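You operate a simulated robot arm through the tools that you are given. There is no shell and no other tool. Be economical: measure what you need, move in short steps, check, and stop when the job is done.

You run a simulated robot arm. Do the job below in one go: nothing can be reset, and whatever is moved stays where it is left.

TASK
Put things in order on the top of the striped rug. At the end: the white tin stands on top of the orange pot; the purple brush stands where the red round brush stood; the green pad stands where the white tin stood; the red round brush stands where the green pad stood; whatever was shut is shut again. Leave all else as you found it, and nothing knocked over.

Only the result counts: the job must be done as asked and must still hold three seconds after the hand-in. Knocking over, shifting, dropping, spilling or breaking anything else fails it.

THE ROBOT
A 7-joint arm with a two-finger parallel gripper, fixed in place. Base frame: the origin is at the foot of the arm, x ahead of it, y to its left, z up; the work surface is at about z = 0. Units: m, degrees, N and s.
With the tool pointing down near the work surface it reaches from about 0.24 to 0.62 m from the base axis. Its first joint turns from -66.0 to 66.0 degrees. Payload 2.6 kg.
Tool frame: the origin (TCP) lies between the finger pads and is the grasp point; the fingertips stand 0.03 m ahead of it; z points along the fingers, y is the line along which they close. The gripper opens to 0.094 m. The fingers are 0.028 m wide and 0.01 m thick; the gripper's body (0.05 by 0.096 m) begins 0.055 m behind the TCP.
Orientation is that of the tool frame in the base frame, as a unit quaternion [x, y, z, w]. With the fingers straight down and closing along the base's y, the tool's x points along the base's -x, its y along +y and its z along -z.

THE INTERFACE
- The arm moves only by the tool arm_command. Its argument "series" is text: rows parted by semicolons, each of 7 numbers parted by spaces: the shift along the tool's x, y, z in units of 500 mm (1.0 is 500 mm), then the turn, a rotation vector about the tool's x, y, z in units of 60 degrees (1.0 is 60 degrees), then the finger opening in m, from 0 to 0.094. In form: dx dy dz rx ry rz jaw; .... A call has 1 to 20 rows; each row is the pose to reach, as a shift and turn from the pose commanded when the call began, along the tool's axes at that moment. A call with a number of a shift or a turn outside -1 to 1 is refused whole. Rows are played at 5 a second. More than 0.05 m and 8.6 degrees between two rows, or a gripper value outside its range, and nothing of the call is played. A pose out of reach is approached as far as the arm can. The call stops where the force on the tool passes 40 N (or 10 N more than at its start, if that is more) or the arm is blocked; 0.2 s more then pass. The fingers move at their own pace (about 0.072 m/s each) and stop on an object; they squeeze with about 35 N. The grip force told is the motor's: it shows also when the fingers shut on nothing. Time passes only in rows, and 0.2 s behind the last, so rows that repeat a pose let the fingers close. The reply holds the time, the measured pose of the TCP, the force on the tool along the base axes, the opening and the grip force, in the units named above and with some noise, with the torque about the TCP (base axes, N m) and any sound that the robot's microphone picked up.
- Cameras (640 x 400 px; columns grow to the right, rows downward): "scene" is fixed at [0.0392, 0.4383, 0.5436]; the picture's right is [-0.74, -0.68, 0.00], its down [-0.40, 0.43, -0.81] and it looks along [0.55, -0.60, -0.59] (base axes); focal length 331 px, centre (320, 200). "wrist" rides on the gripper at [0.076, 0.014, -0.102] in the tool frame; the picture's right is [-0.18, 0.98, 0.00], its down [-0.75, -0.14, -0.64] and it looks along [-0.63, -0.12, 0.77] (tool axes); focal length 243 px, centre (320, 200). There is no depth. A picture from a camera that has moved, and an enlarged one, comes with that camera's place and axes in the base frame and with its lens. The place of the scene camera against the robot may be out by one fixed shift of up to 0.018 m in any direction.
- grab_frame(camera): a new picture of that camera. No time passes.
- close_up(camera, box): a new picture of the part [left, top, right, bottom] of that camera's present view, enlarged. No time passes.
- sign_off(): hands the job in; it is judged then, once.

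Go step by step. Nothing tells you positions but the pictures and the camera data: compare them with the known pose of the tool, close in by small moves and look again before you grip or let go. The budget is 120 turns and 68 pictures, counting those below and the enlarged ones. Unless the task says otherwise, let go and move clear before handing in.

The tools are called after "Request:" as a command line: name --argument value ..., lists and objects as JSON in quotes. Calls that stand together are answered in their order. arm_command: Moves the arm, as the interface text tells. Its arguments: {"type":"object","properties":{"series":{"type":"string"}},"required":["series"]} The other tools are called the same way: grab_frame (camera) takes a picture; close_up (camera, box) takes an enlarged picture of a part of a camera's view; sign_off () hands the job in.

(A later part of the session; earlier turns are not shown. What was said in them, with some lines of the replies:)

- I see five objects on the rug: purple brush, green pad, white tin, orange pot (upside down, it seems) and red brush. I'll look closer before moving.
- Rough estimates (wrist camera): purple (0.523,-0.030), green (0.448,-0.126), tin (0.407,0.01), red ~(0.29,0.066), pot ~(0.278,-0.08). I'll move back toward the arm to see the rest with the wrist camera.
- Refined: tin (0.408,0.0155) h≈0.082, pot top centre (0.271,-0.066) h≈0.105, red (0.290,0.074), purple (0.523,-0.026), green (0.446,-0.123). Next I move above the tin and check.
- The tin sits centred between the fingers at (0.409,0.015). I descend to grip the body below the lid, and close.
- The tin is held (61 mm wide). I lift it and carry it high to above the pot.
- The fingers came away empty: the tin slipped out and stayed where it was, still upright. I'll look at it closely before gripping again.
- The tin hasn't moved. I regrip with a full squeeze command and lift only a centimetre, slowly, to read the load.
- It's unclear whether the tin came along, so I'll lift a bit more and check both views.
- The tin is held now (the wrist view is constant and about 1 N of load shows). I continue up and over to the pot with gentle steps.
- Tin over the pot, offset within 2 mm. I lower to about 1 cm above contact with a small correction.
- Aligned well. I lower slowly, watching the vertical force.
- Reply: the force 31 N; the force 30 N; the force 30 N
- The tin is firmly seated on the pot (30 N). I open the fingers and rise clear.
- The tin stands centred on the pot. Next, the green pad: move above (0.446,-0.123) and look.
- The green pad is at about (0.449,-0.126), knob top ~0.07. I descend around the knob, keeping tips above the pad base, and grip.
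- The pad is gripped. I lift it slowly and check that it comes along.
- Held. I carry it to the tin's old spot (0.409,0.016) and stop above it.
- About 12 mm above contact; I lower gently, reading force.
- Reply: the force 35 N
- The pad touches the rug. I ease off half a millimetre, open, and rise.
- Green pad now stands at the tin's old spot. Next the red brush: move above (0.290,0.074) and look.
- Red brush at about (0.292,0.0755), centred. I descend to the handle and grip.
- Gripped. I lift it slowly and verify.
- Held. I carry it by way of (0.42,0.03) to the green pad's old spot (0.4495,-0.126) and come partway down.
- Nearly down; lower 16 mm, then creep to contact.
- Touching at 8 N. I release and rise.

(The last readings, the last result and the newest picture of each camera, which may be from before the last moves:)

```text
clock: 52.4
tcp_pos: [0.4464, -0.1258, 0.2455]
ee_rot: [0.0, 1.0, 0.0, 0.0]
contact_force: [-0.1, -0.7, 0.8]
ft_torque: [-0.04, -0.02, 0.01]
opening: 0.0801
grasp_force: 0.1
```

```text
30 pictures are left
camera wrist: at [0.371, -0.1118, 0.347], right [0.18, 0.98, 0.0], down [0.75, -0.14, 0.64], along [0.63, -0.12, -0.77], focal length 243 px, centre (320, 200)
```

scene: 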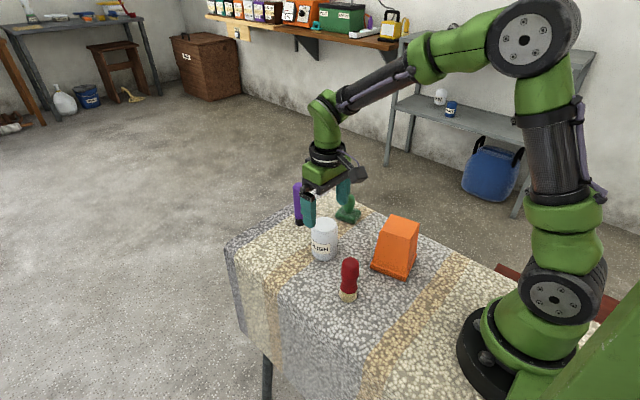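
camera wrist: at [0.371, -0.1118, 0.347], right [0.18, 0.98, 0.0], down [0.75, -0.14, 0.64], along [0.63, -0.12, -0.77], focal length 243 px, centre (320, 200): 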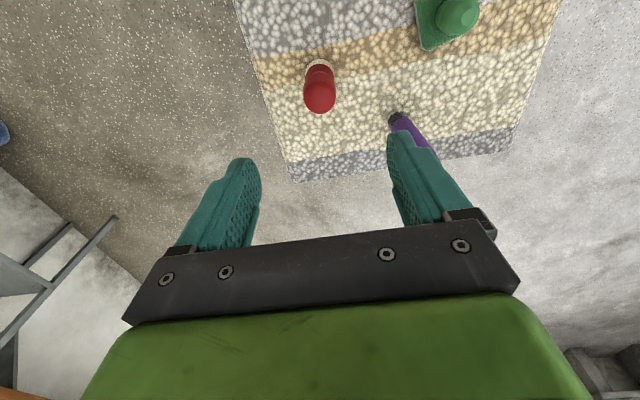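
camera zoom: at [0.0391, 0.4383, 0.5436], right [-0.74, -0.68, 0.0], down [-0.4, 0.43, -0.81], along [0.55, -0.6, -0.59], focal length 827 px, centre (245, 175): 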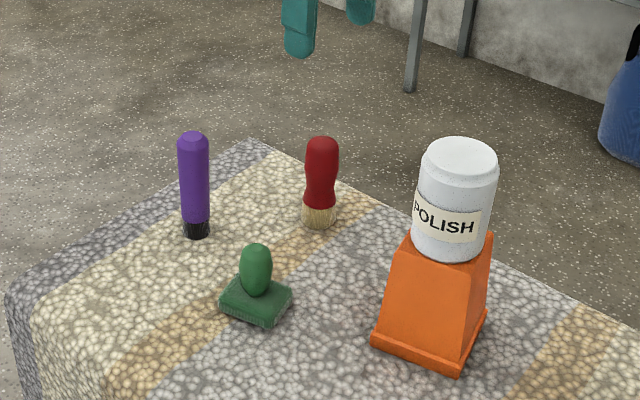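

Red stands in place. Now purple: move above (0.523,-0.026).

Request:
arm_command --series "-0.05 0.066 0 0 0 0 0.08; -0.1 0.133 0 0 0 0 0.08; -0.151 0.2 0 0 0 0 0.08; -0.151 0.2 0.06 0 0 0 0.08; -0.151 0.2 0.11 0 0 0 0.08; -0.151 0.2 0.11 0 0 0 0.08"

Request:
grab_frame --camera "wrist"

```text
clock: 53.8
tcp_pos: [0.5227, -0.0268, 0.1889]
ee_rot: [0.0, 1.0, 0.001, 0.0]
contact_force: [0.5, 1.2, 0.1]
ft_torque: [-0.02, 0.01, 0.0]
opening: 0.08
grasp_force: 0.0
```

```text
29 pictures are left
camera wrist: at [0.4472, -0.0119, 0.291], right [0.18, 0.98, 0.0], down [0.75, -0.14, 0.64], along [0.63, -0.12, -0.77], focal length 243 px, centre (320, 200)
```

wrist: 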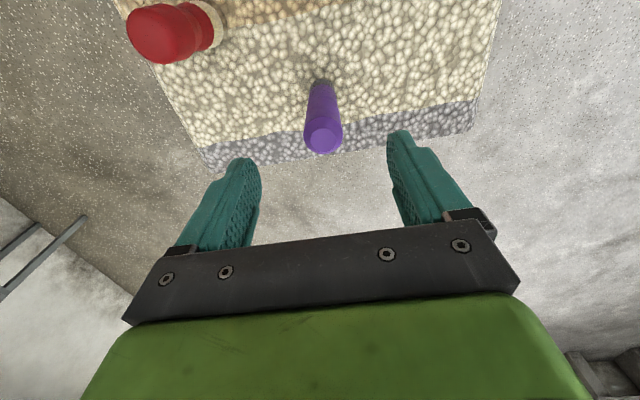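

Purple top is at about (0.526,-0.025); small correction, descend to z≈0.09 and grip.

Request:
arm_command --series "-0.005 0.003 0.06 0 0 0 0.08; -0.005 0.003 0.12 0 0 0 0.08; -0.005 0.003 0.18 0 0 0 0.08; -0.005 0.003 0.2 0 0 0 0.08; -0.005 0.003 0.2 0 0 0 0.08; -0.005 0.003 0.2 0 0 0 0.05; -0.005 0.003 0.2 0 0 0 0; -0.005 0.003 0.2 0 0 0 0; -0.005 0.003 0.2 0 0 0 0"

Request:
grab_frame --camera "wrist"

Request:
close_up --camera "scene" --box '[250, 130, 370, 250]'

```text
clock: 55.8
tcp_pos: [0.5281, -0.024, 0.088]
ee_rot: [-0.001, 1.0, 0.0, 0.0]
contact_force: [-0.2, 0.6, 0.2]
ft_torque: [-0.01, 0.01, -0.02]
opening: 0.0311
grasp_force: 35.0
```

```text
28 pictures are left
camera wrist: at [0.4513, -0.0108, 0.1915], right [0.18, 0.98, 0.0], down [0.75, -0.14, 0.64], along [0.63, -0.12, -0.77], focal length 243 px, centre (320, 200)
```

wrist: 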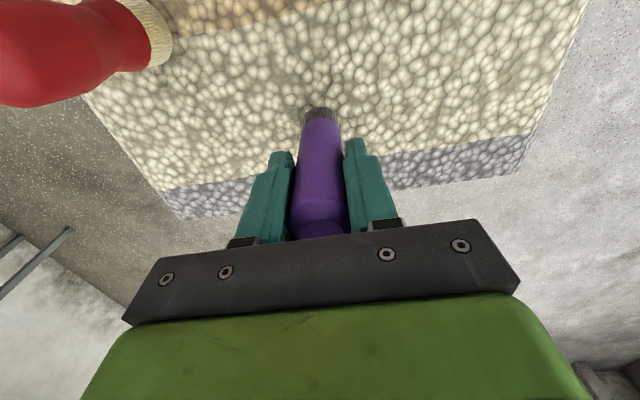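

```text
3.33 times, centred on (310, 190) of scene
camera zoom: at [0.0392, 0.4383, 0.5436], right [-0.74, -0.68, 0.0], down [-0.4, 0.43, -0.81], along [0.55, -0.6, -0.59], focal length 1103 px, centre (353, 233)
```

zoom: 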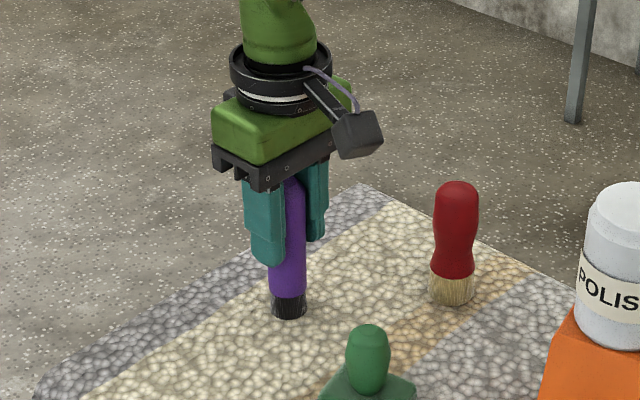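

Gripped (31 mm). I lift slowly to clear, then check.

Request:
arm_command --series "0 0 -0.01 0 0 0 0; 0 0 -0.03 0 0 0 0; 0 0 -0.06 0 0 0 0; 0 0 -0.1 0 0 0 0; 0 0 -0.14 0 0 0 0; 0 0 -0.18 0 0 0 0; 0 0 -0.22 0 0 0 0; 0 0 -0.26 0 0 0 0; 0 0 -0.26 0 0 0 0"

Request:
grab_frame --camera "wrist"

```text
clock: 57.8
tcp_pos: [0.5253, -0.0235, 0.219]
ee_rot: [-0.001, 1.0, -0.001, -0.001]
contact_force: [-0.7, -0.6, -1.5]
ft_torque: [0.02, -0.02, 0.04]
opening: 0.0313
grasp_force: 35.0
```

```text
26 pictures are left
camera wrist: at [0.4492, -0.0094, 0.3211], right [0.18, 0.98, 0.0], down [0.75, -0.14, 0.64], along [0.63, -0.12, -0.77], focal length 243 px, centre (320, 200)
```

wrist: 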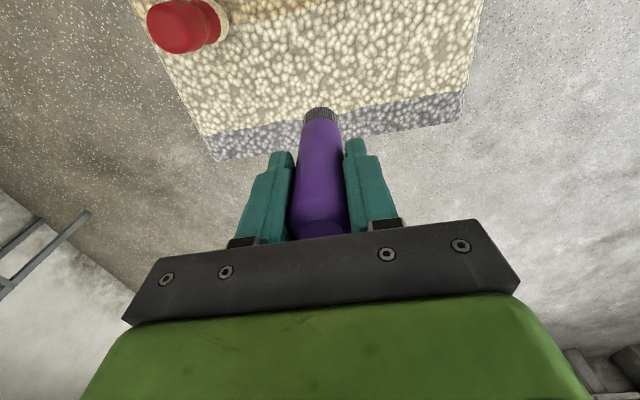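

Held. I carry it to the red brush's old spot (0.292,0.076) and come down to about 1.5 cm above the rug.

Request:
arm_command --series "0.03 0.013 0 0 0 0 0; 0.075 0.032 0 0 0 0 0; 0.125 0.053 0 0 0 0 0; 0.175 0.075 0 0 0 0 0; 0.225 0.096 0 0 0 0 0; 0.275 0.118 0 0 0 0 0; 0.325 0.139 0 0 0 0 0; 0.375 0.16 0 0 0 0 0; 0.425 0.181 0 0 0 0 0; 0.455 0.194 0 0 0 0 0; 0.468 0.2 0 0 0 0 0; 0.468 0.2 0.03 0 0 0 0; 0.468 0.2 0.07 0 0 0 0; 0.468 0.2 0.11 0 0 0 0; 0.468 0.2 0.15 0 0 0 0; 0.468 0.2 0.19 0 0 0 0; 0.468 0.2 0.22 0 0 0 0; 0.468 0.2 0.22 0 0 0 0"

Request:
close_up --camera "scene" --box '[270, 170, 440, 320]'

Request:
grab_frame --camera "wrist"

```text
clock: 61.6
tcp_pos: [0.2923, 0.0749, 0.1081]
ee_rot: [0.0, 1.0, 0.001, 0.0]
contact_force: [-0.2, 0.6, -1.2]
ft_torque: [-0.01, 0.01, 0.01]
opening: 0.0315
grasp_force: 34.7
```

```text
2.67 times, centred on (355, 245) of scene
camera zoom: at [0.0392, 0.4383, 0.5436], right [-0.74, -0.68, 0.0], down [-0.4, 0.43, -0.81], along [0.55, -0.6, -0.59], focal length 882 px, centre (227, 80)
```

zoom: 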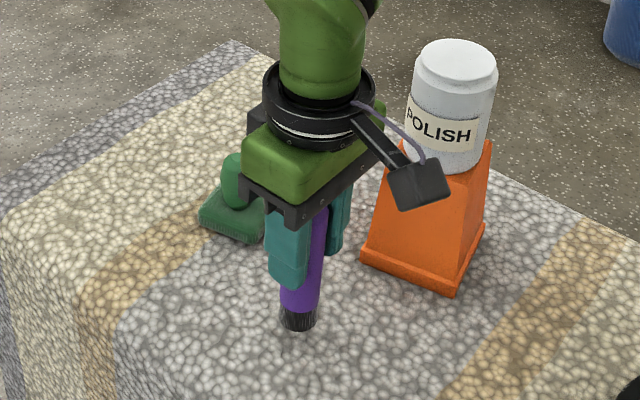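

```text
24 pictures are left
camera wrist: at [0.2156, 0.0898, 0.2113], right [0.18, 0.98, 0.0], down [0.75, -0.14, 0.64], along [0.63, -0.12, -0.77], focal length 243 px, centre (320, 200)
```

wrist: 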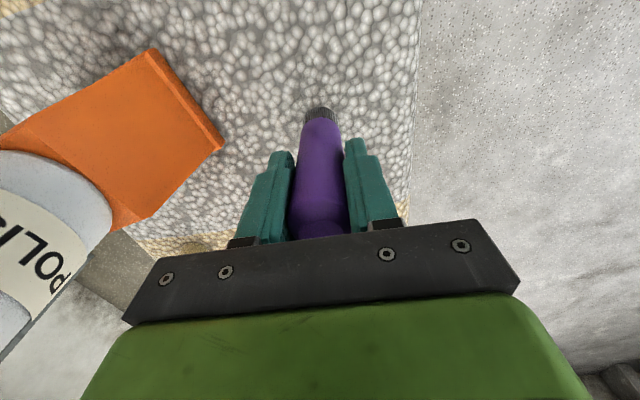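

On target. I lower 16 mm (contact expected near z = 0.089), then creep.

Request:
arm_command --series "0 0.001 0.01 0 0 0 0; 0 0.001 0.02 0 0 0 0; 0 0.001 0.03 0 0 0 0; 0 0.001 0.033 0 0 0 0; 0 0.001 0.033 0 0 0 0"

Request:
arm_command --series "0 0 0.002 0 0 0 0; 0 0 0.004 0 0 0 0; 0 0 0.004 0 0 0 0"

```text
clock: 62.8
tcp_pos: [0.2919, 0.0751, 0.0919]
ee_rot: [0.0, 1.0, 0.0, 0.0]
contact_force: [0.1, -0.5, -1.2]
ft_torque: [0.0, 0.02, -0.01]
opening: 0.0311
grasp_force: 35.0
```

```text
clock: 63.6
tcp_pos: [0.2924, 0.0764, 0.0886]
ee_rot: [0.0, 1.0, -0.001, 0.0]
contact_force: [-0.2, -0.5, -1.3]
ft_torque: [0.02, 0.0, 0.01]
opening: 0.0312
grasp_force: 35.3
```

Request:
arm_command --series "0 0 0.001 0 0 0 0; 0 0 0.002 0 0 0 0; 0 0 0.002 0 0 0 0"

```text
clock: 64.4
tcp_pos: [0.2923, 0.0754, 0.0899]
ee_rot: [0.0, 1.0, 0.0, 0.0]
contact_force: [-0.7, 0.4, 5.2]
ft_torque: [0.0, 0.12, -0.02]
opening: 0.0312
grasp_force: 35.3
```

Touching at about 5 N. I release and rise straight up.

Request:
arm_command --series "0 0 0 0 0 0 0.05; 0 0 0 0 0 0 0.08; 0 0 0 0 0 0 0.08; 0 0 0 0 0 0 0.08; 0 0 -0.05 0 0 0 0.08; 0 0 -0.12 0 0 0 0.08; 0 0 -0.2 0 0 0 0.08; 0 0 -0.28 0 0 0 0.08; 0 0 -0.36 0 0 0 0.08; 0 0 -0.42 0 0 0 0.08; 0 0 -0.48 0 0 0 0.08; 0 0 -0.48 0 0 0 0.08"

Request:
close_up --camera "scene" --box '[250, 150, 450, 310]'

Request:
grab_frame --camera "wrist"

```text
clock: 67.0
tcp_pos: [0.2927, 0.0753, 0.3287]
ee_rot: [-0.001, 1.0, 0.0, 0.0]
contact_force: [-0.4, -0.3, -1.0]
ft_torque: [0.02, 0.02, 0.02]
opening: 0.0801
grasp_force: 0.1
```

```text
2.50 times, centred on (350, 230) of scene
camera zoom: at [0.0391, 0.4383, 0.5436], right [-0.74, -0.68, 0.0], down [-0.4, 0.43, -0.81], along [0.55, -0.6, -0.59], focal length 827 px, centre (245, 125)
```

zoom: 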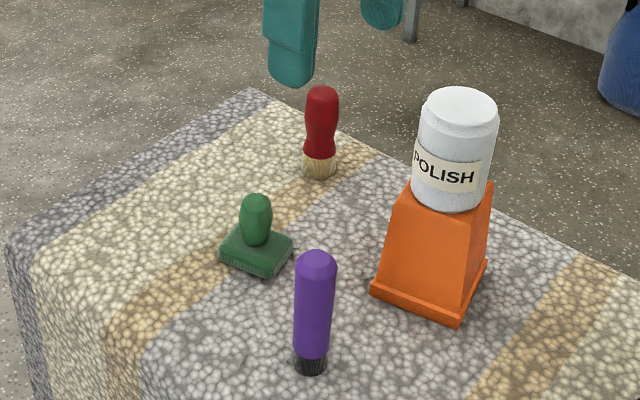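

```text
22 pictures are left
camera wrist: at [0.2158, 0.0891, 0.4311], right [0.18, 0.98, 0.0], down [0.75, -0.14, 0.64], along [0.63, -0.12, -0.77], focal length 243 px, centre (320, 200)
```

wrist: 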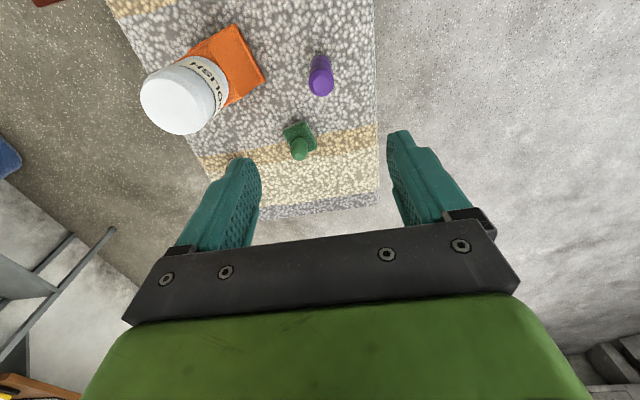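

Everything looks right in both views: tin on the pot, green pad on the tin's spot, red on the pad's spot and purple on red's spot. All are upright and the gripper is empty and clear, so I hand in.

Request:
sign_off

```text
The job is handed in.
```

I've handed in the job with all four items where you asked. The white tin is on the orange pot, the green pad is where the tin was, the red brush is where the pad was, and the purple brush is where the red brush was.

My first grip on the tin slipped while lifting; the tin stayed upright in place, and the second try held. From the pictures, the pad and the two brushes are within about 5 mm of the original spots. I found nothing that needed opening, and the last pictures before hand-in showed everything upright.
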